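You operate a simulated robot arm through the tools that you are given. There is no shell and no other tool. Be economical: measure what you need, move in short steps, check, and stop when the job is done.

Carry out the task below with a simulated robot arm. There is one attempt and no reset: what you move stays moved.

Task
Pump the white vacuum bag flat and close its valve.
Fine: nozzle back on its stand.

The check looks at the end state, three seconds after you hand in, the way a careful person would. Anything else that was tipped, shoved, dropped, spilled or broken makes it a failure.

Robot
A 7-joint arm with a two-finger parallel gripper, fixed in place. Base frame: the origin is at the foot of the arm, x ahead of it, y to its left, z up; the work surface is at about z = 0.746. Lengths are in m, angles in degrees, forces in N, time in s.
With the tool pointing down near the work surface it reaches from about 0.2 to 0.74 m from the base axis. Its first joint turns from -166.0 to 166.0 degrees. Payload 1.57 kg.
Tool frame: the origin (TCP) lies between the finger pads and is the grasp point; the fingertips stand 0.03 m ahead of it; z points along the fingers, y is the line along which they close. Largest opening 0.11 m; finger width 0.024, thickness 0.012; the body of the gripper, 0.048 by 0.112 m, starts 0.078 m behind the TCP.
Orientation is that of the tool frame in the base frame, as a unit quaternion [x, y, z, w]. With the fingers straight down and closing along the base's y, the tool's x points along the base's -x, its y along +y and its z along -z.

Tools
- The arm moves only by the tool send_rows. Its argument "commands" is a list of rows, each a list of 7 numbers: the turn, a rotation vector about the base's x, y, z in units of 180 degrees (1.0 is 180 degrees), then the shift along the base's x, y, z in units of 250 mm (1.0 is 250 mm), then the finger opening in m, from 0 to 0.11. In form: [[wx, wy, wz, dx, dy, dz, hand], ...]. A call has 1 to 10 rows; each row is the pose to reach, as a shift and turn from the pose commanded when the call began. A call with a number of a shift or a turn outside -1 to 1 is refused whole. Rows are played at 5 a second. More than 0.05 m and 8.6 degrees between two rows, or a gripper value outside its range, and nothing of the call is played. A pose out of reach is approached as far as the arm can. The call stops where the force on the tool passes 40 N (or 10 N more than at its start, if that is more) or the arm is blocked; 0.2 s more then pass. Each finger travels about 0.045 m/s and halts on what it meets, pressing with about 37 N; the grip force reading is that of the motor and also rises with nothing between the fingers. The clock runs only during rows and for 0.2 s after the last one: add rows that repeat a pose to give the fingers time. It gives the time, the measured TCP pose, the force on the tool (base axes), the opening and the grip force at its end, in the units of the frame above (readings bear some noise).
- Cameras (640 x 400 px; columns grow to the right, rows downward): "scene" is fixed at [0.0505, -0.4966, 1.4766]; the picture's right is [0.22, -0.98, 0.00], its down [-0.72, -0.16, -0.67] and it looks along [0.65, 0.15, -0.74] (base axes); focal length 214 px, centre (320, 200). "wrist" rides on the gripper at [0.07, 0.016, -0.141] in the tool frame; the picture's right is [-0.23, 0.97, 0.00], its down [-0.86, -0.20, -0.48] and it looks along [-0.47, -0.11, 0.88] (tool axes); focal length 222 px, centre (320, 200). There is no depth. A picture from a camera that has moved, and an enlarged one, comes with that camera's place and axes in the base frame and with its lens. The place of the scene camera against the robot may be out by one fixed shift of up to 0.025 m in any direction.
- camera(camera): a new picture of that camera. No time passes.
- lift_body(by): slides the trunk up (or, below 0, down) by that many m; the arm rides with it, the base frame stays. It gives what a move gives, with no picture.
- zoom(camera, box): a new picture of the part [left, top, right, bottom] of that camera's present view, enlarged. No time passes.
- sign_off(): hands the job in; it is judged then, once.

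Go step by step. Nothing tells you positions but the pictures and the camera data: compare them with the known pose of the tool, close in by small moves and look again before you grip or let go. The budget is 120 turns and 68 pictures, counting those below and the enlarged ones. Unless the task says otherwise, let go and move clear before handing in, and close with one line.

The tools are called after ">>>" as a command line: name --pt "numbers of a row" for each row, then --argument value for the rest, lists and objects as JSON in quotes. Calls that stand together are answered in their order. send_rows: Moves the arm, as the interface text tells. Its arguments: {"type":"object","properties":{"commands":{"type":"array"}},"required":["commands"]} The other tools are called the same way: lift_body (by) slides the trunk up or down; camera (camera) takes a picture; zoom (camera, box) takes an enlarged picture of a part of a camera's view; sign_off () hands the job in.

At the start:

```text
clock: 0.0
eef_pos: [0.3538, -0.3094, 1.2623]
tool_rot: [-0.001, 1.0, -0.001, 0.001]
contact_force: [0.7, 0.6, 0.7]
gripper_width: 0.11
grasp_force: 0.1
trunk travel left (down, up): [-0.525, 0.065]
```

scene: 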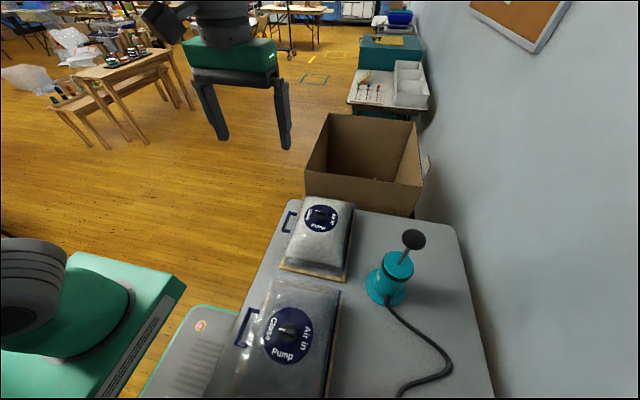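
wrist: 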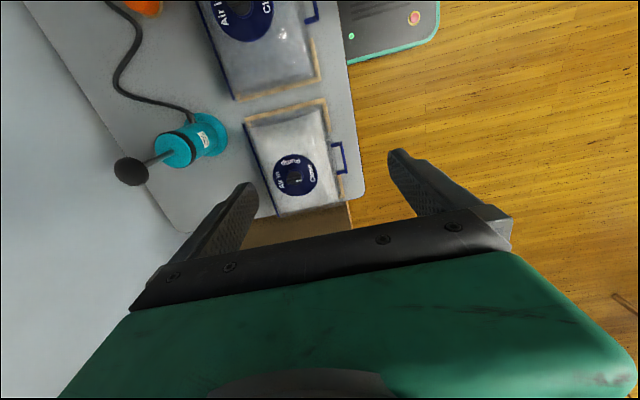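

I see two vacuum bags with selector valves, a teal hand pump with a hose, and something orange at the edge of the wrist view. I'll look closer before moving.

>>> zoom --camera "scene" --box '[200, 180, 500, 400]'

>>> zoom --camera "wrist" --box '[60, 0, 380, 220]'

```text
1.82 times, centred on (350, 290) of scene
camera zoom: at [0.0505, -0.4966, 1.4766], right [0.22, -0.98, 0.0], down [-0.72, -0.16, -0.67], along [0.65, 0.15, -0.74], focal length 390 px, centre (266, 36)
```

zoom: 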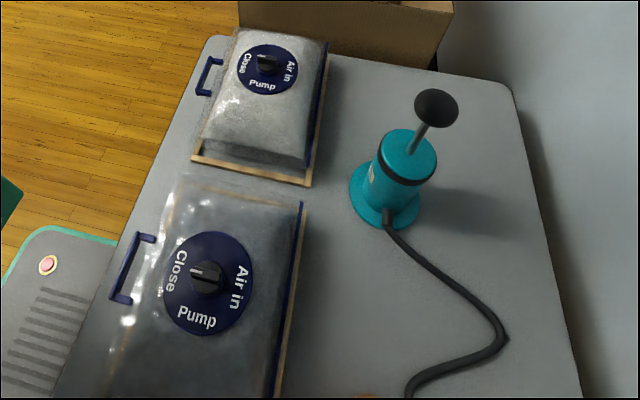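

```text
1.82 times, centred on (220, 110) of wrist
camera zoom: at [0.2841, -0.2939, 1.4038], right [0.23, 0.97, 0.0], down [0.86, -0.2, 0.48], along [0.47, -0.11, -0.88], focal length 404 px, centre (502, 364)
```

zoom: 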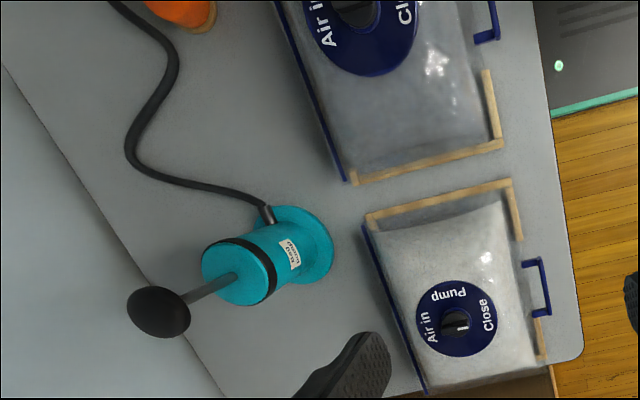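

Next I carry the arm back along -x and turn the wrist to look toward -y, to see the orange object and the bags.

>>> send_rows --pt "0 0 -0.045 -0.1 0 0 0.11" --pt "0 0 -0.09 -0.2 0 0 0.11" --pt "0 0 -0.135 -0.3 0 0 0.11" --pt "0 0 -0.18 -0.4 0 0 0.11" --pt "0 0 -0.225 -0.5 0 0 0.11" --pt "0 0 -0.27 -0.6 0 0 0.11" --pt "0 0 -0.315 -0.7 0 0 0.11" --pt "0 0 -0.36 -0.8 0 0 0.11" --pt "0 0 -0.405 -0.8 0 0 0.11" --pt "0 0 -0.45 -0.8 0 0 0.11"

>>> camera --camera "wrist"

```text
clock: 2.2
eef_pos: [0.1548, -0.309, 1.2612]
tool_rot: [0.651, 0.759, 0.0, 0.0]
contact_force: [-0.3, 0.6, -0.6]
gripper_width: 0.1098
grasp_force: 0.1
trunk travel left (down, up): [-0.525, 0.065]
```

```text
63 pictures are left
camera wrist: at [0.1598, -0.2389, 1.4038], right [1.0, -0.07, 0.0], down [-0.07, -0.88, 0.48], along [-0.04, -0.48, -0.88], focal length 222 px, centre (320, 200)
```

wrist: 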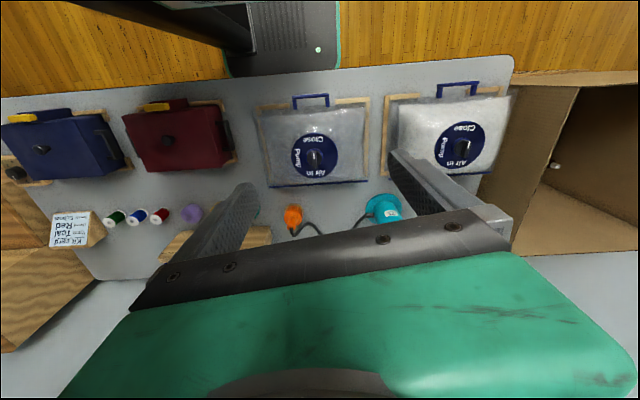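

There are four bags (navy, maroon, clear/grey, white), an orange part, the pump and a label card. I'll zoom in on these.

>>> zoom --camera "wrist" --box '[0, 80, 300, 268]'

>>> zoom --camera "wrist" --box '[240, 70, 540, 258]'

```text
2.13 times, centred on (150, 174) of wrist
camera zoom: at [0.1598, -0.2389, 1.4038], right [1.0, -0.07, 0.0], down [-0.07, -0.88, 0.48], along [-0.04, -0.48, -0.88], focal length 473 px, centre (682, 255)
```

zoom: 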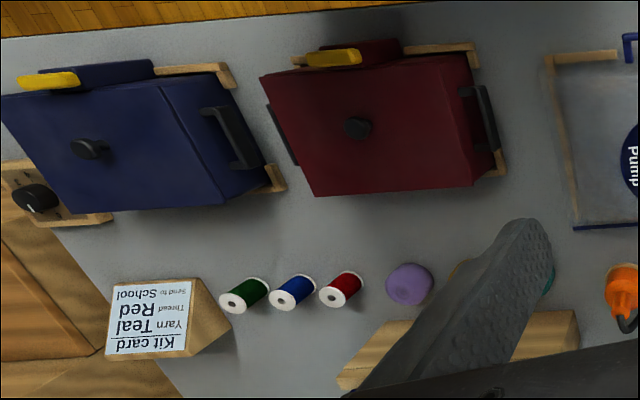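

```text
2.13 times, centred on (390, 164) of wrist
camera zoom: at [0.1598, -0.2389, 1.4038], right [1.0, -0.07, 0.0], down [-0.07, -0.88, 0.48], along [-0.04, -0.48, -0.88], focal length 473 px, centre (171, 277)
```

zoom: 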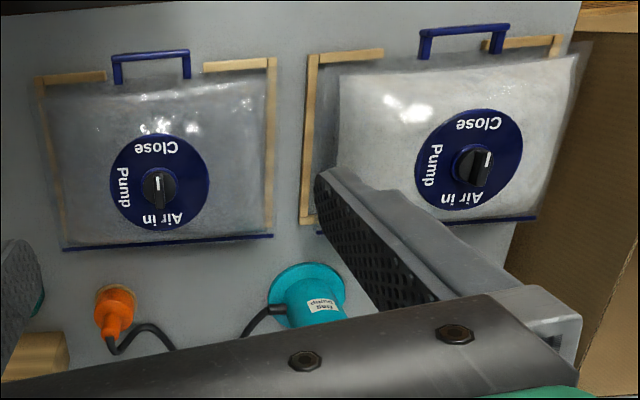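

The white bag (far +x one) has its valve mark at Close, Pump being toward -x. I move over it for a closer look.

>>> send_rows --pt "0 0 -0.01 0.18 0 -0.07 0.11" --pt "0 0 -0.02 0.36 0 -0.14 0.11" --pt "0 0 -0.03 0.54 0 -0.21 0.11" --pt "0 0 -0.04 0.72 0 -0.28 0.11" --pt "0 0 -0.05 0.88 0 -0.35 0.11"

>>> send_rows --pt "0 0 0 0.18 0 -0.07 0.11" --pt "0 0 0 0.36 0 -0.15 0.11" --pt "0 0 0 0.54 0 -0.22 0.11"

>>> camera --camera "wrist"

```text
clock: 3.4
eef_pos: [0.3765, -0.309, 1.1749]
tool_rot: [0.707, 0.707, 0.0, 0.001]
contact_force: [0.0, -0.7, 0.0]
gripper_width: 0.1099
grasp_force: 0.0
trunk travel left (down, up): [-0.525, 0.065]
```

```text
clock: 4.2
eef_pos: [0.5103, -0.308, 1.1196]
tool_rot: [0.707, 0.707, 0.0, 0.0]
contact_force: [-0.1, 0.0, -1.0]
gripper_width: 0.1101
grasp_force: 0.0
trunk travel left (down, up): [-0.525, 0.065]
```

```text
60 pictures are left
camera wrist: at [0.5267, -0.2391, 1.2623], right [0.97, -0.23, 0.0], down [-0.2, -0.85, 0.48], along [-0.11, -0.47, -0.88], focal length 222 px, centre (320, 200)
```

wrist: 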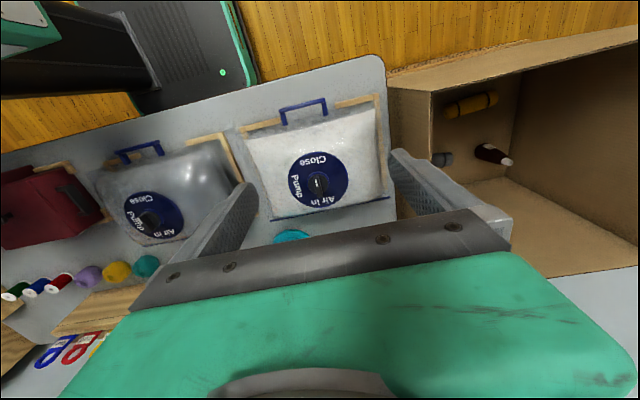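

The white bag is framed; now I zoom on its valve.

>>> zoom --camera "wrist" --box '[230, 90, 410, 240]'

>>> zoom --camera "scene" --box '[270, 180, 460, 320]'

```text
2.67 times, centred on (320, 165) of wrist
camera zoom: at [0.5267, -0.2391, 1.2623], right [0.97, -0.23, 0.0], down [-0.2, -0.85, 0.48], along [-0.11, -0.47, -0.88], focal length 592 px, centre (320, 293)
```

zoom: 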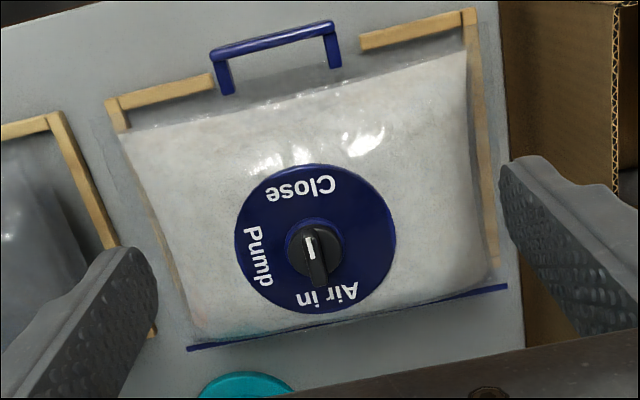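

```text
2.86 times, centred on (365, 250) of scene
camera zoom: at [0.0505, -0.4966, 1.4766], right [0.22, -0.98, 0.0], down [-0.72, -0.16, -0.67], along [0.65, 0.15, -0.74], focal length 613 px, centre (191, 57)
```

zoom: 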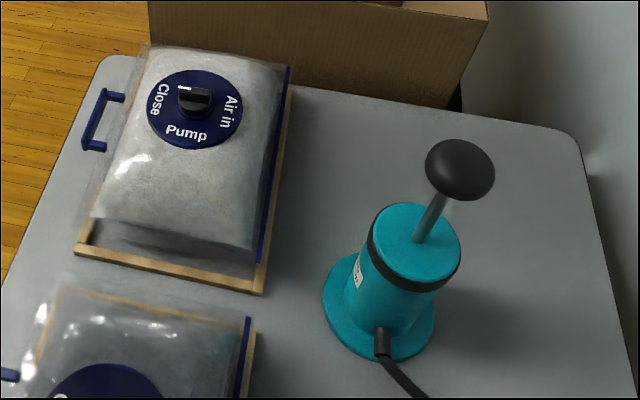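

The valve is a bar knob with its white mark toward Close. Now I go to inspect the orange nozzle and its hose.

>>> send_rows --pt "0 0 0 -0.19 -0.05 0 0.11" --pt "0 0 0 -0.38 -0.1 0 0.11" --pt "0 0 0 -0.57 -0.15 0 0.11" --pt "0 0 0 -0.76 -0.2 0 0.11" --pt "0 0 0 -0.95 -0.25 0 0.11"

>>> send_rows --pt "0 0 0 -0.19 -0.05 -0.03 0.11" --pt "0 0 0 -0.38 -0.1 -0.06 0.11" --pt "0 0 0 -0.57 -0.15 -0.09 0.11" --pt "0 0 0 -0.76 -0.2 -0.12 0.11" --pt "0 0 0 -0.9 -0.25 -0.15 0.11"

>>> camera --camera "wrist"

```text
clock: 5.4
eef_pos: [0.2719, -0.3707, 1.1191]
tool_rot: [0.708, 0.707, 0.0, 0.0]
contact_force: [0.1, -1.2, -0.2]
gripper_width: 0.1101
grasp_force: 0.1
trunk travel left (down, up): [-0.525, 0.065]
```

```text
clock: 6.6
eef_pos: [0.0464, -0.4355, 1.0809]
tool_rot: [0.708, 0.706, -0.001, 0.001]
contact_force: [-0.5, 0.3, 0.7]
gripper_width: 0.1098
grasp_force: 0.1
trunk travel left (down, up): [-0.525, 0.065]
```

```text
57 pictures are left
camera wrist: at [0.062, -0.3664, 1.2239], right [0.97, -0.23, 0.0], down [-0.2, -0.86, 0.48], along [-0.11, -0.47, -0.88], focal length 222 px, centre (320, 200)
```

wrist: 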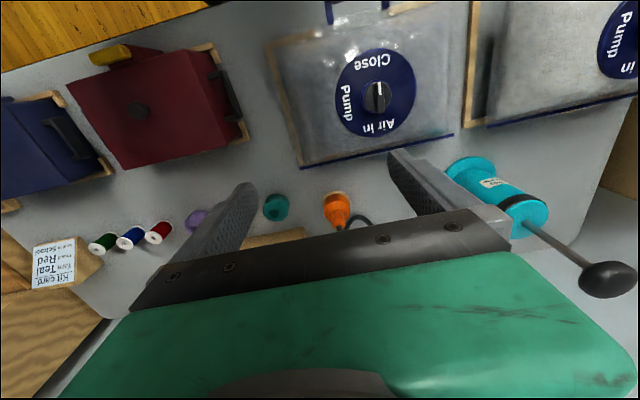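

>>> zoom --camera "wrist" --box '[240, 140, 480, 240]'

>>> zoom --camera "wrist" --box '[265, 20, 465, 170]'

```text
2.67 times, centred on (360, 190) of wrist
camera zoom: at [0.062, -0.3664, 1.2239], right [0.97, -0.23, 0.0], down [-0.2, -0.86, 0.48], along [-0.11, -0.47, -0.88], focal length 592 px, centre (213, 227)
```

zoom: 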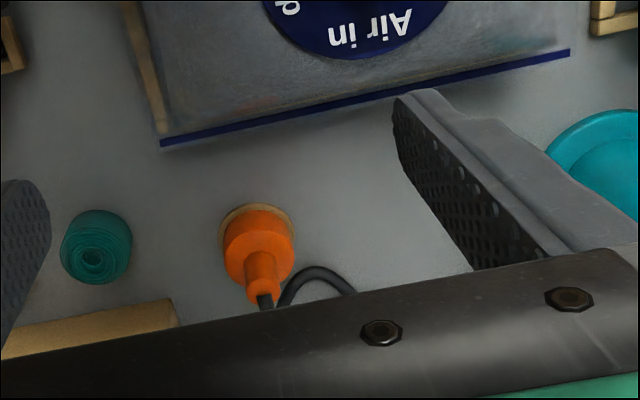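

```text
2.67 times, centred on (365, 95) of wrist
camera zoom: at [0.062, -0.3664, 1.2239], right [0.97, -0.23, 0.0], down [-0.2, -0.86, 0.48], along [-0.11, -0.47, -0.88], focal length 592 px, centre (200, 480)
```

zoom: 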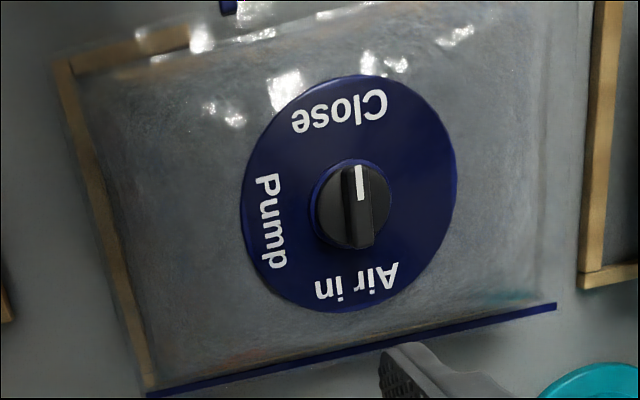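

The nozzle is an orange cup on a wooden disc, at about (0.05,-0.61). Triangulating puts the white bag's knob top near (0.484,-0.408,0.88), so I move above it.

>>> send_rows --pt "0 0 0 0.19 0.05 0 0.08" --pt "0 0 0 0.38 0.1 0 0.06" --pt "0 0 0 0.57 0.11 0 0.06" --pt "0 0 0 0.76 0.11 0 0.06" --pt "0 0 0 0.95 0.11 0 0.06"

>>> send_rows --pt "0 0 0 0.19 0 -0.05 0.06" --pt "0 0 0 0.38 0 -0.1 0.06" --pt "0 0 0 0.57 0 -0.15 0.06" --pt "0 0 0 0.76 0 -0.2 0.06" --pt "0 0 0 0.8 0 -0.24 0.06" --pt "0 0 0 0.8 0 -0.24 0.06"

>>> camera --camera "wrist"

```text
clock: 7.8
eef_pos: [0.2856, -0.4075, 1.0802]
tool_rot: [0.707, 0.707, -0.001, 0.001]
contact_force: [0.0, -0.7, 0.0]
gripper_width: 0.06
grasp_force: 0.1
trunk travel left (down, up): [-0.525, 0.065]
```

```text
clock: 9.2
eef_pos: [0.4862, -0.407, 1.0212]
tool_rot: [0.707, 0.707, 0.001, 0.0]
contact_force: [0.0, 0.5, 0.1]
gripper_width: 0.0601
grasp_force: 0.1
trunk travel left (down, up): [-0.525, 0.065]
```

```text
54 pictures are left
camera wrist: at [0.5006, -0.3377, 1.1628], right [0.97, -0.23, 0.0], down [-0.2, -0.85, 0.48], along [-0.11, -0.47, -0.88], focal length 222 px, centre (320, 200)
```

wrist: 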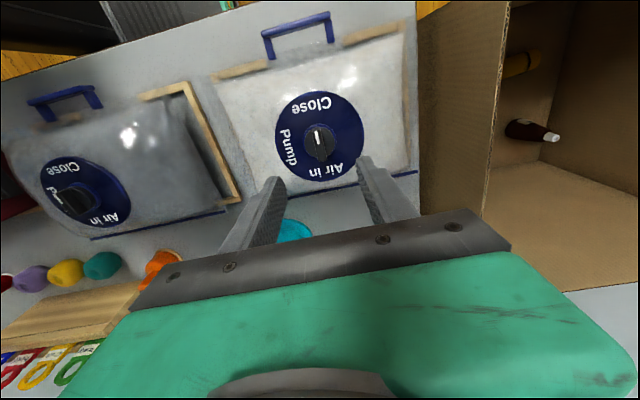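

The knob ray from here again gives about (0.485,-0.406). One enlarged look for the bar's orientation and thickness.

>>> zoom --camera "wrist" --box '[260, 80, 380, 190]'

```text
3.64 times, centred on (320, 135) of wrist
camera zoom: at [0.5006, -0.3377, 1.1628], right [0.97, -0.23, 0.0], down [-0.2, -0.85, 0.48], along [-0.11, -0.47, -0.88], focal length 808 px, centre (320, 436)
```

zoom: 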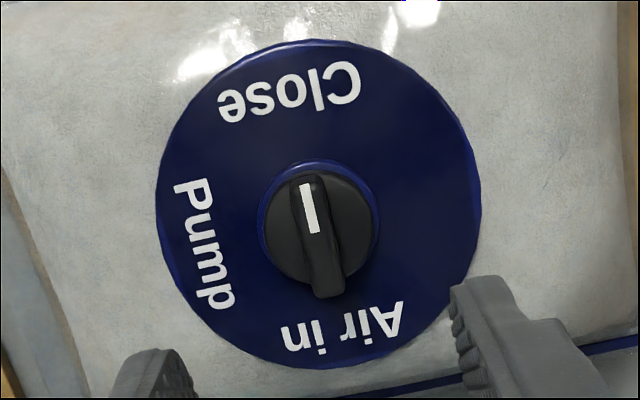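

The bar is about 13 mm thick, aligned with y but turned roughly 5° clockwise. I lower the open fingers astride it.

>>> send_rows --pt "0 0 -0.014 -0.014 -0.016 -0.12 0.045" --pt "0 0 -0.028 -0.014 -0.016 -0.24 0.04" --pt "0 0 -0.028 -0.014 -0.016 -0.36 0.04" --pt "0 0 -0.028 -0.014 -0.016 -0.44 0.04" --pt "0 0 -0.028 -0.014 -0.016 -0.46 0.04"

>>> zoom --camera "wrist" --box '[230, 100, 410, 240]'

```text
clock: 10.4
eef_pos: [0.4818, -0.4102, 0.9073]
tool_rot: [0.738, 0.675, 0.001, 0.001]
contact_force: [-0.4, 0.2, 3.4]
gripper_width: 0.0398
grasp_force: 0.2
trunk travel left (down, up): [-0.525, 0.065]
```

```text
2.86 times, centred on (320, 170) of wrist
camera zoom: at [0.5034, -0.3435, 1.0498], right [0.95, -0.31, 0.0], down [-0.27, -0.83, 0.48], along [-0.15, -0.46, -0.88], focal length 635 px, centre (320, 286)
```

zoom: 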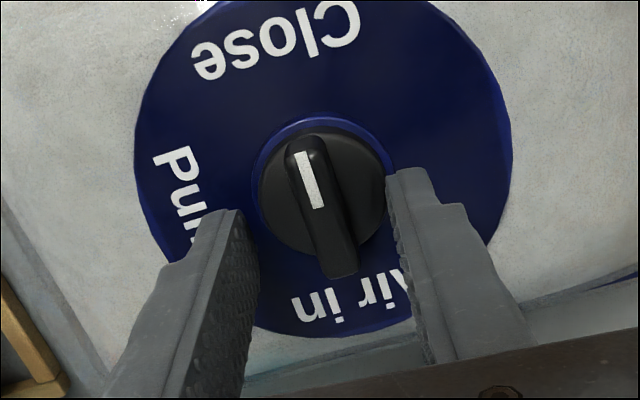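

The fingers are beside the bar with tips near its top; I lower a further 8 mm in small steps, watching the force.

>>> send_rows --pt "0 0 0.008 0 0.008 -0.016 0.04" --pt "0 0 0.008 0 0.008 -0.032 0.04"

>>> zoom --camera "wrist" --box '[230, 100, 410, 240]'

```text
clock: 11.0
eef_pos: [0.4815, -0.4096, 0.8982]
tool_rot: [0.729, 0.685, 0.0, 0.0]
contact_force: [1.1, -1.7, 4.4]
gripper_width: 0.0406
grasp_force: 0.4
trunk travel left (down, up): [-0.525, 0.065]
```

```text
2.86 times, centred on (320, 170) of wrist
camera zoom: at [0.5011, -0.3415, 1.0417], right [0.96, -0.29, 0.0], down [-0.25, -0.84, 0.48], along [-0.14, -0.46, -0.88], focal length 635 px, centre (320, 286)
```

zoom: 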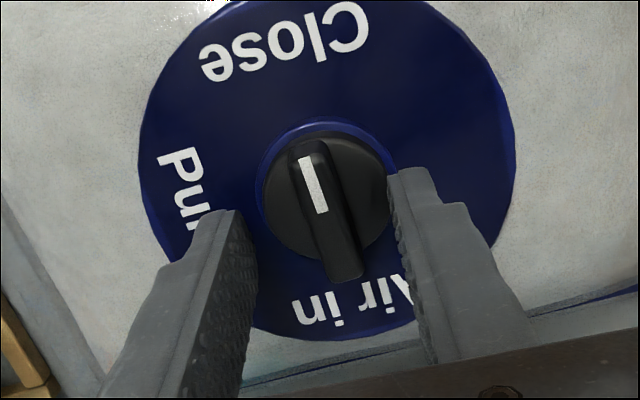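

The fingertips are resting lightly on the dial disc, which gives a little. I raise 6 mm, shift 5 mm toward +y to centre on the bar, and close.

>>> send_rows --pt "0 0 0 0 0 0.024 0.04" --pt "0 0 0 0.006 0.02 0.024 0.03" --pt "0 0 0 0.006 0.02 0.024 0.012" --pt "0 0 0 0.006 0.02 0.024 0.005" --pt "0 0 0 0.006 0.02 0.024 0.005" --pt "0 0 0 0.006 0.02 0.024 0.005"

>>> zoom --camera "wrist" --box '[230, 100, 410, 240]'

```text
clock: 12.4
eef_pos: [0.4834, -0.4051, 0.9049]
tool_rot: [0.729, 0.685, 0.0, 0.0]
contact_force: [2.5, 1.7, 4.4]
gripper_width: 0.0123
grasp_force: 5.8
trunk travel left (down, up): [-0.525, 0.065]
```

```text
2.86 times, centred on (320, 170) of wrist
camera zoom: at [0.5035, -0.3361, 1.0475], right [0.96, -0.29, 0.0], down [-0.25, -0.84, 0.48], along [-0.14, -0.46, -0.88], focal length 635 px, centre (320, 286)
```

zoom: 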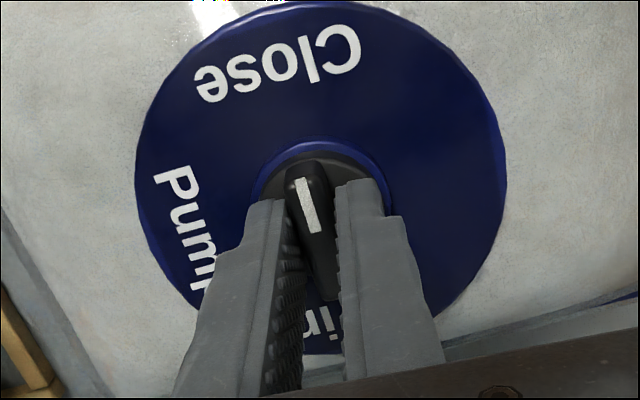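

The bar is held (12 mm). I turn it counterclockwise toward Pump.

>>> send_rows --pt "0 0 0.045 0 0 0 0.005" --pt "0 0 0.09 0 0 0 0.005" --pt "0 0 0.135 0 0 0 0.005" --pt "0 0 0.18 0 0 0 0.005" --pt "0 0 0.225 0 0 0 0.005" --pt "0 0 0.27 0 0 0 0.005" --pt "0 0 0.315 0 0 0 0.005" --pt "0 0 0.36 0 0 0 0.005" --pt "0 0 0.405 0 0 0 0.005" --pt "0 0 0.45 0 0 0 0.005"

>>> zoom --camera "wrist" --box '[230, 100, 410, 240]'

```text
clock: 14.6
eef_pos: [0.4822, -0.4052, 0.9049]
tool_rot: [0.109, 0.994, 0.0, 0.001]
contact_force: [-2.2, 0.0, 3.1]
gripper_width: 0.0102
grasp_force: 28.6
trunk travel left (down, up): [-0.525, 0.065]
```

```text
2.86 times, centred on (320, 170) of wrist
camera zoom: at [0.4168, -0.3742, 1.0475], right [0.43, 0.9, 0.0], down [0.79, -0.38, 0.48], along [0.43, -0.21, -0.88], focal length 635 px, centre (320, 286)
```

zoom: 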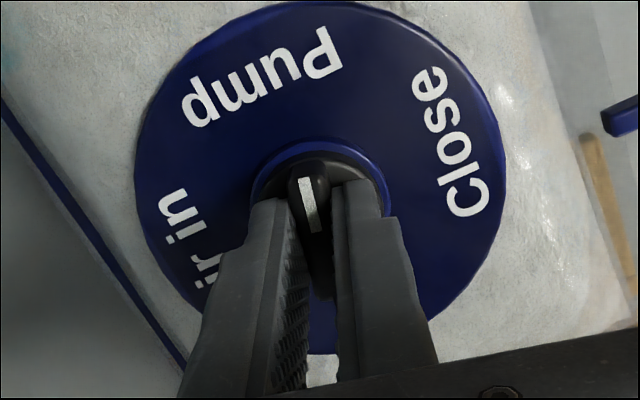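

The mark has followed; about 9° remain to Pump.

>>> send_rows --pt "0 0 0.025 0 0 0 0.005" --pt "0 0 0.05 0 0 0 0.005" --pt "0 0 0.05 0 0 0 0.005"

>>> send_rows --pt "0 0 0 0 0 0 0.03" --pt "0 0 0 0 0 0 0.045" --pt "0 0 0 0 0 0.12 0.045" --pt "0 0 0 0 0 0.3 0.045" --pt "0 0 0 -0.1 0 0.45 0.045"

>>> camera --camera "wrist"

```text
clock: 15.4
eef_pos: [0.4826, -0.4032, 0.9055]
tool_rot: [0.03, 1.0, 0.001, 0.0]
contact_force: [-3.1, -1.8, 3.7]
gripper_width: 0.0101
grasp_force: 28.5
trunk travel left (down, up): [-0.525, 0.065]
```

```text
clock: 16.6
eef_pos: [0.4575, -0.404, 1.0173]
tool_rot: [0.031, 1.0, 0.0, 0.0]
contact_force: [0.8, -0.1, 0.1]
gripper_width: 0.045
grasp_force: 0.2
trunk travel left (down, up): [-0.525, 0.065]
```

```text
48 pictures are left
camera wrist: at [0.3884, -0.3843, 1.1594], right [0.29, 0.96, 0.0], down [0.84, -0.25, 0.48], along [0.46, -0.14, -0.88], focal length 222 px, centre (320, 200)
```

wrist: 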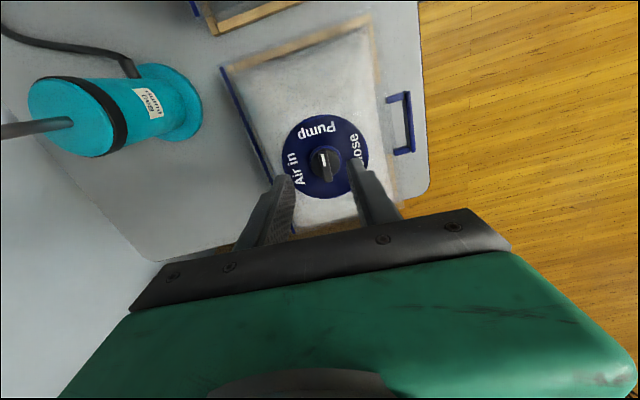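

The valve is on Pump. Now I check the pump's label and its plunger in this same view.

>>> zoom --camera "wrist" --box '[0, 40, 240, 190]'

>>> zoom --camera "wrist" --box '[270, 100, 390, 210]'

```text
2.67 times, centred on (120, 115) of wrist
camera zoom: at [0.3884, -0.3843, 1.1594], right [0.29, 0.96, 0.0], down [0.84, -0.25, 0.48], along [0.46, -0.14, -0.88], focal length 592 px, centre (853, 427)
```

zoom: 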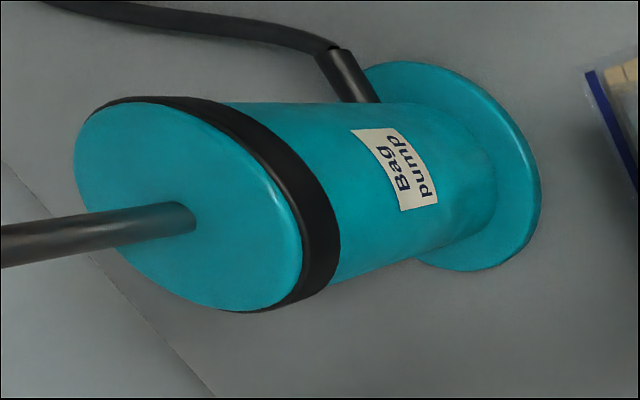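

```text
3.64 times, centred on (330, 155) of wrist
camera zoom: at [0.3884, -0.3843, 1.1594], right [0.29, 0.96, 0.0], down [0.84, -0.25, 0.48], along [0.46, -0.14, -0.88], focal length 808 px, centre (284, 364)
```

zoom: 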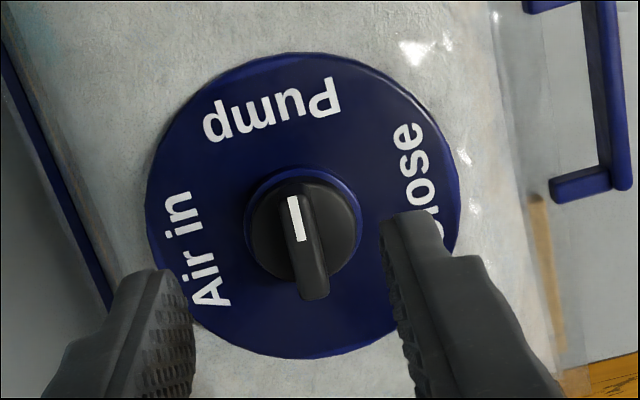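

Mark sits on Pump. The pump is labelled "Bag pump". Now to the nozzle, with the wrist turned back so the fingers close along x.

>>> send_rows --pt "0 0 -0.045 -0.095 -0.03 0.1 0.08" --pt "0 0 -0.09 -0.19 -0.06 0.12 0.1" --pt "0 0 -0.135 -0.285 -0.09 0.12 0.1" --pt "0 0 -0.18 -0.38 -0.12 0.12 0.1" --pt "0 0 -0.225 -0.475 -0.15 0.12 0.1" --pt "0 0 -0.27 -0.57 -0.18 0.12 0.1" --pt "0 0 -0.315 -0.665 -0.21 0.12 0.1" --pt "0 0 -0.36 -0.76 -0.24 0.12 0.1" --pt "0 0 -0.405 -0.855 -0.27 0.12 0.1" --pt "0 0 -0.45 -0.95 -0.3 0.12 0.1"

>>> send_rows --pt "0 0 -0.015 -0.18 -0.06 0 0.1" --pt "0 0 -0.031 -0.36 -0.12 0 0.1" --pt "0 0 -0.031 -0.54 -0.18 0 0.1" --pt "0 0 -0.031 -0.72 -0.24 -0.1 0.1" --pt "0 0 -0.031 -0.72 -0.28 -0.2 0.1"

>>> camera --camera "wrist"

```text
clock: 18.8
eef_pos: [0.2208, -0.4792, 1.0471]
tool_rot: [0.674, 0.739, 0.0, 0.0]
contact_force: [0.1, 1.0, -0.1]
gripper_width: 0.0999
grasp_force: 0.0
trunk travel left (down, up): [-0.525, 0.065]
```

```text
refused: row 4 steps farther than a row can; nothing moved
```

```text
45 pictures are left
camera wrist: at [0.23, -0.4085, 1.1896], right [0.99, -0.14, 0.0], down [-0.12, -0.87, 0.48], along [-0.07, -0.47, -0.88], focal length 222 px, centre (320, 200)
```

wrist: 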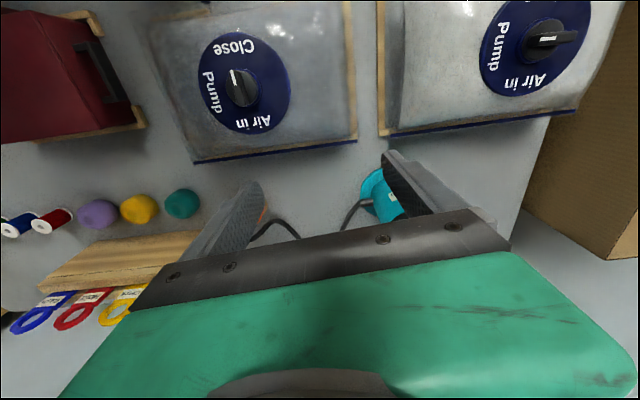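

The second leg was refused for too long a step; I repeat it with smaller ones.

>>> send_rows --pt "0 0 -0.015 -0.16 -0.05 0 0.1" --pt "0 0 -0.031 -0.32 -0.1 0 0.1" --pt "0 0 -0.031 -0.48 -0.15 0 0.1" --pt "0 0 -0.031 -0.64 -0.2 -0.05 0.1" --pt "0 0 -0.031 -0.72 -0.25 -0.1 0.1"

>>> camera --camera "wrist"

```text
clock: 20.0
eef_pos: [0.0409, -0.5405, 1.0202]
tool_rot: [0.709, 0.706, 0.001, -0.001]
contact_force: [-0.4, 0.2, -0.3]
gripper_width: 0.0999
grasp_force: 0.0
trunk travel left (down, up): [-0.525, 0.065]
```

```text
44 pictures are left
camera wrist: at [0.0561, -0.4717, 1.1632], right [0.97, -0.23, 0.0], down [-0.2, -0.85, 0.48], along [-0.11, -0.46, -0.88], focal length 222 px, centre (320, 200)
```

wrist: 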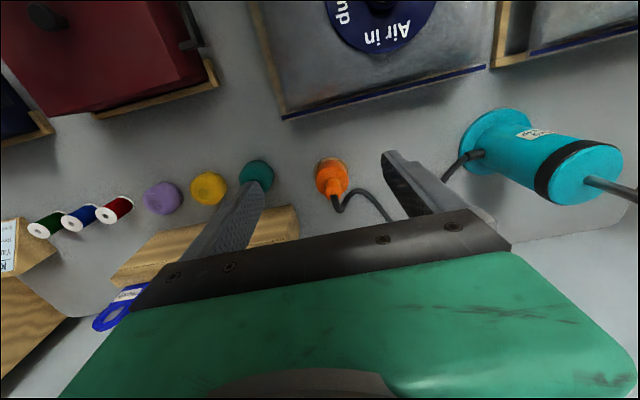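

>>> zoom --camera "wrist" --box '[285, 145, 395, 225]'

```text
5.00 times, centred on (340, 185) of wrist
camera zoom: at [0.0561, -0.4717, 1.1632], right [0.97, -0.23, 0.0], down [-0.2, -0.85, 0.48], along [-0.11, -0.46, -0.88], focal length 1111 px, centre (220, 275)
```

zoom: 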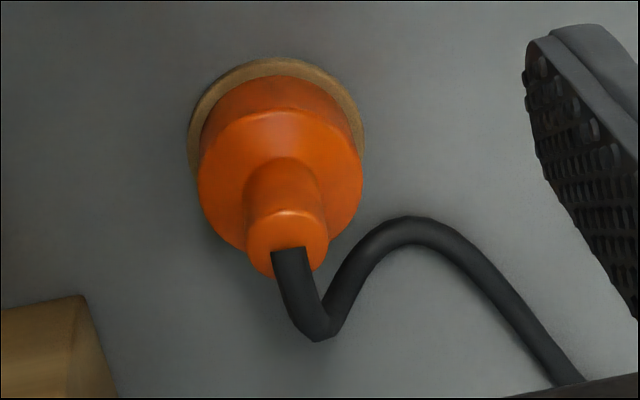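

The nozzle axis is at about (0.040,-0.630); its neck spans z 0.795–0.843. I lower to just above it with a 46 mm opening.

>>> send_rows --pt "0 0 0 0 -0.08 -0.1 0.08" --pt "0 0 0 0 -0.17 -0.2 0.06" --pt "0 0 0 0 -0.26 -0.3 0.048" --pt "0 0 0 0 -0.35 -0.4 0.048" --pt "0 0 0 0 -0.35 -0.5 0.048"

>>> zoom --camera "wrist" --box '[230, 80, 430, 220]'

```text
clock: 21.2
eef_pos: [0.0393, -0.6281, 0.8962]
tool_rot: [0.708, 0.706, 0.0, 0.001]
contact_force: [-0.7, -0.1, 0.1]
gripper_width: 0.0479
grasp_force: 0.0
trunk travel left (down, up): [-0.525, 0.065]
```

```text
2.86 times, centred on (330, 150) of wrist
camera zoom: at [0.055, -0.5593, 1.0395], right [0.97, -0.23, 0.0], down [-0.2, -0.85, 0.48], along [-0.11, -0.47, -0.88], focal length 635 px, centre (291, 343)
```

zoom: 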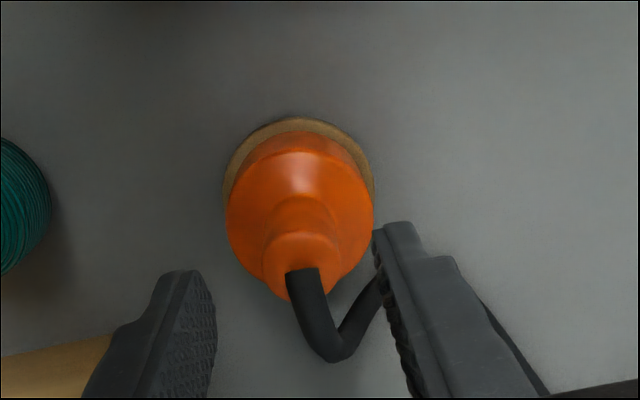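

Centre refined to (0.041,-0.637). I lower to the neck, check, then close.

>>> send_rows --pt "0 0 0 0.006 -0.016 -0.1 0.048" --pt "0 0 0 0.006 -0.016 -0.19 0.048" --pt "0 0 0 0.006 -0.016 -0.27 0.048"

>>> zoom --camera "wrist" --box '[230, 80, 430, 220]'

```text
clock: 22.0
eef_pos: [0.0403, -0.6324, 0.8293]
tool_rot: [0.708, 0.706, -0.001, 0.001]
contact_force: [0.8, -0.7, -0.1]
gripper_width: 0.0481
grasp_force: 0.0
trunk travel left (down, up): [-0.525, 0.065]
```

```text
2.86 times, centred on (330, 150) of wrist
camera zoom: at [0.0564, -0.5635, 0.9713], right [0.97, -0.23, 0.0], down [-0.2, -0.85, 0.48], along [-0.11, -0.47, -0.88], focal length 635 px, centre (291, 343)
```

zoom: 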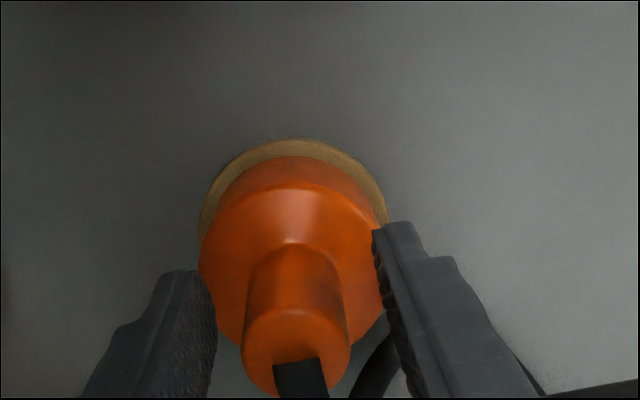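

The neck is between the fingers with no contact. I close.

>>> send_rows --pt "0 0 0 0 0 0 0.035" --pt "0 0 0 0 0 0 0.02" --pt "0 0 0 0 0 0 0.02" --pt "0 0 0 0 0 0 0.02" --pt "0 0 0 0 0 0 0.02"

>>> send_rows --pt "0 0 0 0 0 0.1 0.02" --pt "0 0 0 0 0 0.2 0.02" --pt "0 0 0 0 0 0.3 0.02"

>>> camera --camera "wrist"

```text
clock: 23.2
eef_pos: [0.0405, -0.6322, 0.8288]
tool_rot: [0.708, 0.706, 0.0, 0.0]
contact_force: [-1.4, 0.8, 0.3]
gripper_width: 0.0265
grasp_force: 36.6
trunk travel left (down, up): [-0.525, 0.065]
```

```text
clock: 24.0
eef_pos: [0.0435, -0.6324, 0.9051]
tool_rot: [0.709, 0.706, 0.001, 0.0]
contact_force: [-0.8, 0.1, -0.8]
gripper_width: 0.0269
grasp_force: 37.0
trunk travel left (down, up): [-0.525, 0.065]
```

```text
40 pictures are left
camera wrist: at [0.0582, -0.5634, 1.047], right [0.97, -0.23, 0.0], down [-0.2, -0.85, 0.48], along [-0.11, -0.47, -0.88], focal length 222 px, centre (320, 200)
```

wrist: 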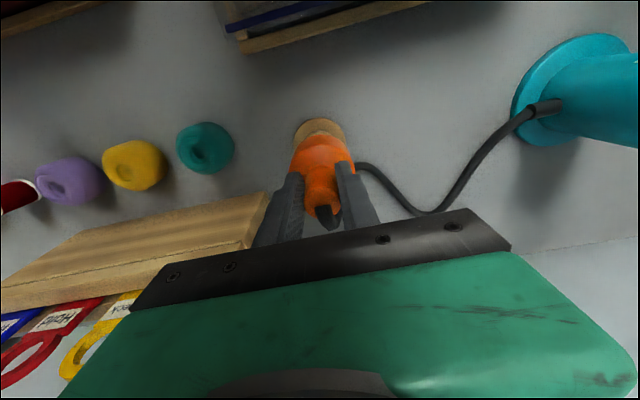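

The nozzle is held and off its wooden stand. I raise and carry it diagonally toward the white bag's valve, clear of the pump.

>>> send_rows --pt "0 0 0 0 0 0.15 0.02" --pt "0 0 0 0 0 0.3 0.02" --pt "0 0 0 0.1 0.05 0.42 0.02" --pt "0 0 0 0.26 0.14 0.42 0.02" --pt "0 0 0 0.42 0.23 0.42 0.02" --pt "0 0 0 0.58 0.32 0.42 0.02" --pt "0 0 0 0.74 0.41 0.42 0.02" --pt "0 0 0 0.9 0.5 0.42 0.02"

>>> send_rows --pt "0 0 0 0.16 0.09 0 0.02" --pt "0 0 0 0.32 0.18 0 0.02" --pt "0 0 0 0.48 0.25 0 0.02" --pt "0 0 0 0.6 0.27 0 0.02"

>>> camera --camera "wrist"

>>> camera --camera "scene"

```text
clock: 25.8
eef_pos: [0.2704, -0.5068, 1.0095]
tool_rot: [0.708, 0.706, 0.0, 0.0]
contact_force: [0.0, -0.1, -1.2]
gripper_width: 0.0264
grasp_force: 37.4
trunk travel left (down, up): [-0.525, 0.065]
```

```text
clock: 26.8
eef_pos: [0.4165, -0.441, 1.0091]
tool_rot: [0.708, 0.706, 0.0, 0.0]
contact_force: [-0.1, -0.2, -1.1]
gripper_width: 0.0263
grasp_force: 36.5
trunk travel left (down, up): [-0.525, 0.065]
```

```text
39 pictures are left
camera wrist: at [0.432, -0.3724, 1.1509], right [0.97, -0.23, 0.0], down [-0.2, -0.85, 0.48], along [-0.11, -0.47, -0.88], focal length 222 px, centre (320, 200)
```

wrist: 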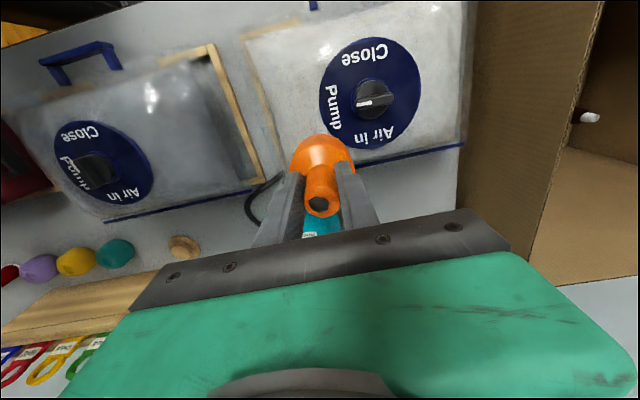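

```text
38 pictures are left
```

scene: 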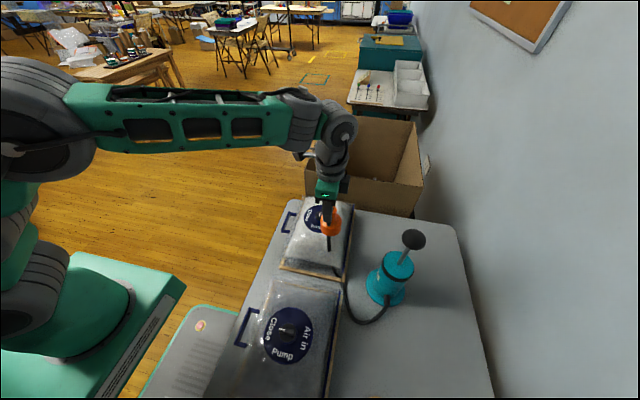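

The nozzle is held upright; the knob reads (0.483,-0.406). I move over it and lower to just above.

>>> send_rows --pt "0 0 0 0.133 0.08 0 0.02" --pt "0 0 0 0.266 0.16 0 0.02" --pt "0 0 0 0.266 0.16 -0.1 0.02" --pt "0 0 0 0.266 0.16 -0.18 0.02"

>>> zoom --camera "wrist" --box '[220, 60, 420, 240]'

>>> zoom --camera "scene" --box '[260, 170, 460, 320]'

```text
clock: 27.8
eef_pos: [0.481, -0.4002, 0.9627]
tool_rot: [0.708, 0.706, 0.0, 0.0]
contact_force: [0.1, -0.5, -1.0]
gripper_width: 0.0264
grasp_force: 36.9
trunk travel left (down, up): [-0.525, 0.065]
```

```text
2.22 times, centred on (320, 150) of wrist
camera zoom: at [0.4972, -0.3318, 1.1055], right [0.97, -0.23, 0.0], down [-0.2, -0.85, 0.48], along [-0.11, -0.47, -0.88], focal length 494 px, centre (320, 311)
```

zoom: 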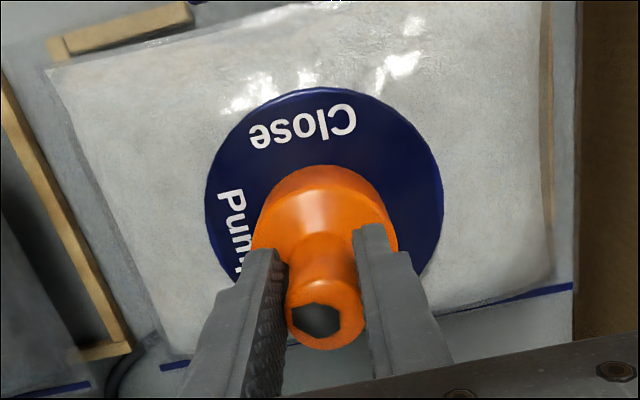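

```text
2.67 times, centred on (360, 245) of scene
camera zoom: at [0.0505, -0.4966, 1.4766], right [0.22, -0.98, 0.0], down [-0.72, -0.16, -0.67], along [0.65, 0.15, -0.74], focal length 572 px, centre (213, 80)
```

zoom: 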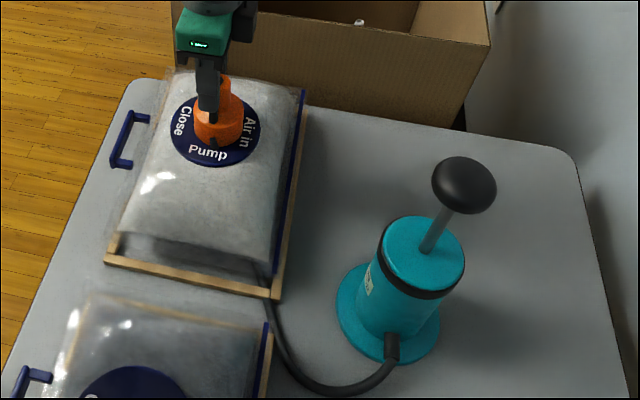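

Aligned over the knob. I lower in small steps until it seats.

>>> send_rows --pt "0 0 0 0.004 0 -0.03 0.02" --pt "0 0 0 0.006 0 -0.06 0.02" --pt "0 0 0 0.006 0 -0.09 0.02"

>>> zoom --camera "scene" --box '[270, 180, 380, 270]'

```text
clock: 28.6
eef_pos: [0.4833, -0.4015, 0.9414]
tool_rot: [0.708, 0.706, -0.001, 0.002]
contact_force: [-2.3, 0.5, 4.3]
gripper_width: 0.0269
grasp_force: 37.3
trunk travel left (down, up): [-0.525, 0.065]
```

```text
4.44 times, centred on (325, 225) of scene
camera zoom: at [0.0505, -0.4966, 1.4766], right [0.22, -0.98, 0.0], down [-0.72, -0.16, -0.67], along [0.65, 0.15, -0.74], focal length 953 px, centre (298, 89)
```

zoom: 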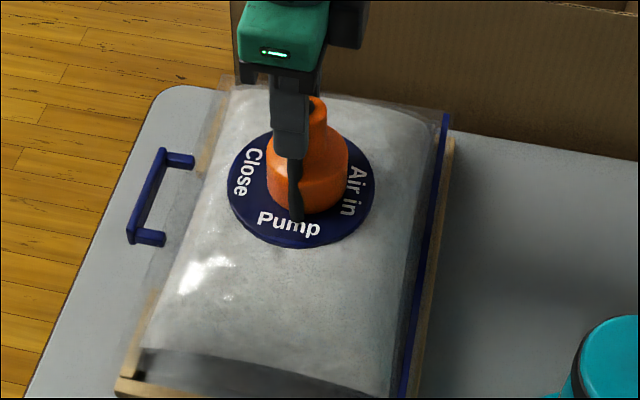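

Light contact. I check from the wrist whether the cup's rim is on the dial.

>>> zoom --camera "wrist" --box '[240, 80, 400, 220]'

```text
2.86 times, centred on (320, 150) of wrist
camera zoom: at [0.4995, -0.3317, 1.0841], right [0.97, -0.23, 0.0], down [-0.2, -0.85, 0.48], along [-0.11, -0.47, -0.88], focal length 635 px, centre (320, 343)
```

zoom: 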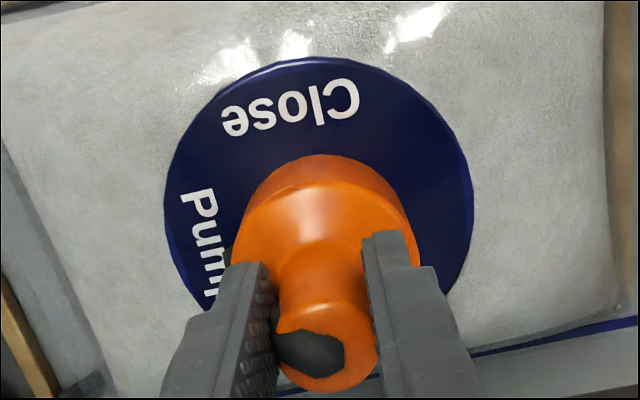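

The cup is about 2–3 mm too far +x. I shift it and press a little more.

>>> send_rows --pt "0 0 0 -0.01 0 0.02 0.02" --pt "0 0 0 -0.01 0 0 0.02" --pt "0 0 0 -0.01 0 -0.02 0.02" --pt "0 0 0 -0.01 0 -0.04 0.02"

>>> zoom --camera "wrist" --box '[240, 80, 400, 220]'

```text
clock: 29.6
eef_pos: [0.4821, -0.3992, 0.9329]
tool_rot: [0.707, 0.707, 0.001, 0.001]
contact_force: [1.2, 0.0, 6.3]
gripper_width: 0.0264
grasp_force: 37.0
trunk travel left (down, up): [-0.525, 0.065]
```

```text
2.86 times, centred on (320, 150) of wrist
camera zoom: at [0.4972, -0.331, 1.0742], right [0.97, -0.23, 0.0], down [-0.2, -0.85, 0.48], along [-0.11, -0.47, -0.88], focal length 635 px, centre (320, 343)
```

zoom: 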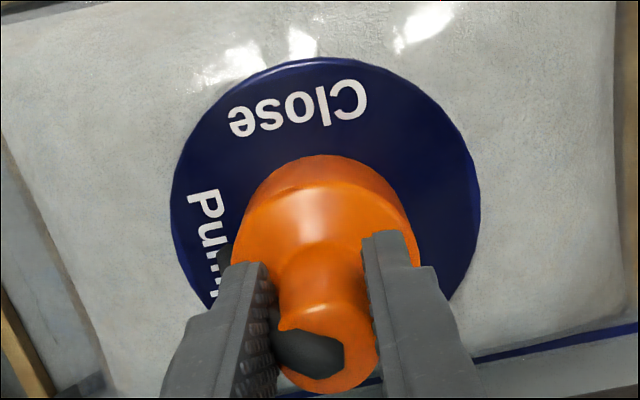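

The geometry fits the rim resting on the dial, over the knob. I ease up 4 mm, open the fingers and rise clear.

>>> send_rows --pt "0 0 0 0 0 0.016 0.02" --pt "0 0 0 0 0 0.016 0.035" --pt "0 0 0 0 0 0.016 0.05" --pt "0 0 0 0 0 0.016 0.05" --pt "0 0 0 0 0 0.1 0.05" --pt "0 0 0 0 0 0.25 0.05" --pt "0 0 0 0 0 0.4 0.05"

>>> camera --camera "wrist"

>>> zoom --camera "scene" --box '[270, 180, 460, 320]'

```text
clock: 31.2
eef_pos: [0.4804, -0.4, 1.0313]
tool_rot: [0.708, 0.706, 0.0, 0.0]
contact_force: [-0.1, -0.6, 0.2]
gripper_width: 0.0499
grasp_force: 0.0
trunk travel left (down, up): [-0.525, 0.065]
```

```text
32 pictures are left
camera wrist: at [0.4966, -0.331, 1.1746], right [0.97, -0.23, 0.0], down [-0.2, -0.85, 0.48], along [-0.11, -0.47, -0.88], focal length 222 px, centre (320, 200)
```

wrist: 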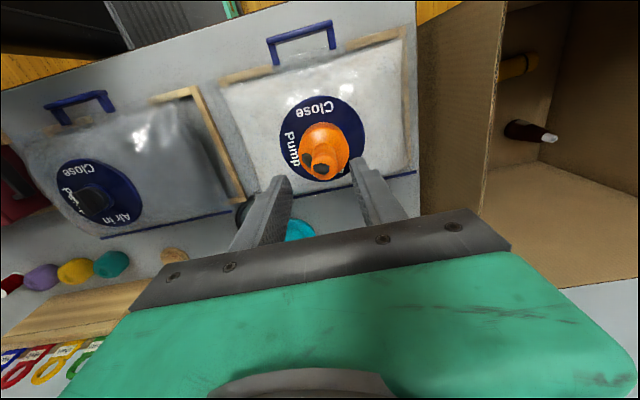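

```text
2.86 times, centred on (365, 250) of scene
camera zoom: at [0.0505, -0.4966, 1.4766], right [0.22, -0.98, 0.0], down [-0.72, -0.16, -0.67], along [0.65, 0.15, -0.74], focal length 613 px, centre (191, 57)
```

zoom: 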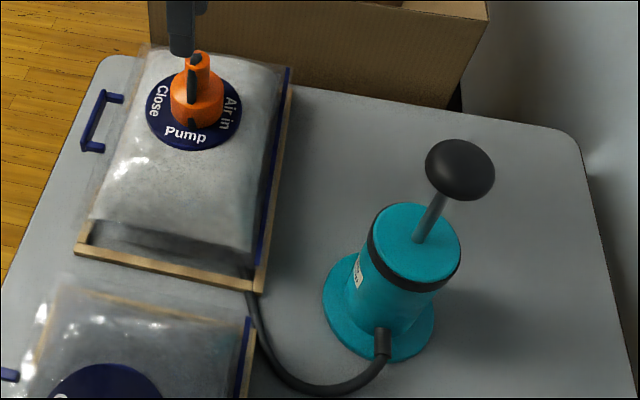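

The nozzle stands on the valve. The pump's plunger knob is estimated at (0.344,-0.663,1.05); I rise and go near it to look.

>>> send_rows --pt "0 0 0 0 0 0.19 0.08" --pt "0 0 0 0 0 0.38 0.1" --pt "0 0 0 0 0 0.57 0.11" --pt "0 0 0 -0.11 -0.14 0.64 0.11" --pt "0 0 0 -0.22 -0.29 0.68 0.11" --pt "0 0 0 -0.33 -0.43 0.68 0.11" --pt "0 0 0 -0.44 -0.57 0.68 0.11" --pt "0 0 0 -0.55 -0.72 0.68 0.11"

>>> camera --camera "wrist"

```text
clock: 33.0
eef_pos: [0.336, -0.5451, 1.1876]
tool_rot: [0.708, 0.706, 0.0, 0.0]
contact_force: [0.3, 0.6, 0.3]
gripper_width: 0.11
grasp_force: 0.2
out of reach, approached as far as the arm can: row 6, 7, 8
trunk travel left (down, up): [-0.525, 0.065]
```

```text
30 pictures are left
camera wrist: at [0.3506, -0.4754, 1.3303], right [0.97, -0.23, 0.0], down [-0.2, -0.85, 0.48], along [-0.11, -0.46, -0.88], focal length 222 px, centre (320, 200)
```

wrist: 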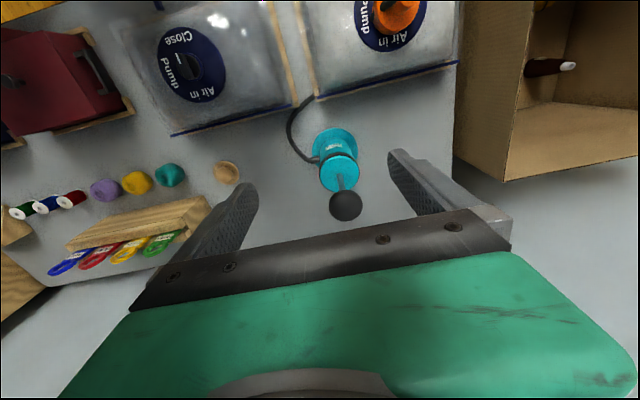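

At this height the reach ends near y=-0.55; the knob is at about (0.350,-0.645,1.04). I raise the trunk and tilt the tool outward to reach it.

>>> lift_body --by 0.06

>>> send_rows --pt "-0.04 0 0 0 0 -0.1 0.11" --pt "-0.08 0 0 0.02 0 -0.2 0.11" --pt "-0.12 0 0 0.05 -0.05 -0.3 0.11"

```text
clock: 34.0
eef_pos: [0.3355, -0.5439, 1.2468]
tool_rot: [0.708, 0.706, 0.001, -0.001]
contact_force: [0.2, 0.5, -1.0]
gripper_width: 0.11
grasp_force: 0.0
trunk travel left (down, up): [-0.585, 0.005]
```

```text
clock: 34.8
eef_pos: [0.3625, -0.5862, 1.2132]
tool_rot: [0.704, 0.684, -0.16, 0.105]
contact_force: [-0.7, -0.9, -0.9]
gripper_width: 0.11
grasp_force: 0.1
out of reach, approached as far as the arm can: row 1, 2, 3
trunk travel left (down, up): [-0.585, 0.005]
```

Reach is improving; I continue down toward above the knob.

>>> send_rows --pt "0 0 0 0 -0.03 -0.1 0.11" --pt "0 0 0 0 -0.08 -0.2 0.11" --pt "0 0 0 0 -0.08 -0.2 0.11"

>>> camera --camera "wrist"

```text
clock: 35.6
eef_pos: [0.3623, -0.593, 1.1698]
tool_rot: [0.702, 0.686, -0.162, 0.105]
contact_force: [0.6, 0.7, -0.8]
gripper_width: 0.11
grasp_force: 0.0
out of reach, approached as far as the arm can: row 2, 3
trunk travel left (down, up): [-0.585, 0.005]
```

```text
29 pictures are left
camera wrist: at [0.3895, -0.4785, 1.2749], right [0.97, -0.25, 0.01], down [-0.16, -0.61, 0.78], along [-0.18, -0.75, -0.63], focal length 222 px, centre (320, 200)
```

wrist: 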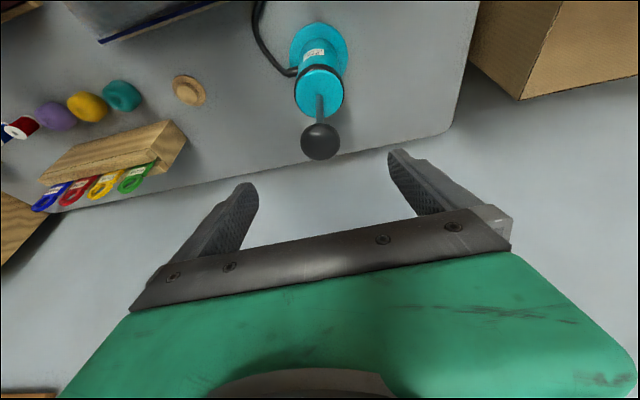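

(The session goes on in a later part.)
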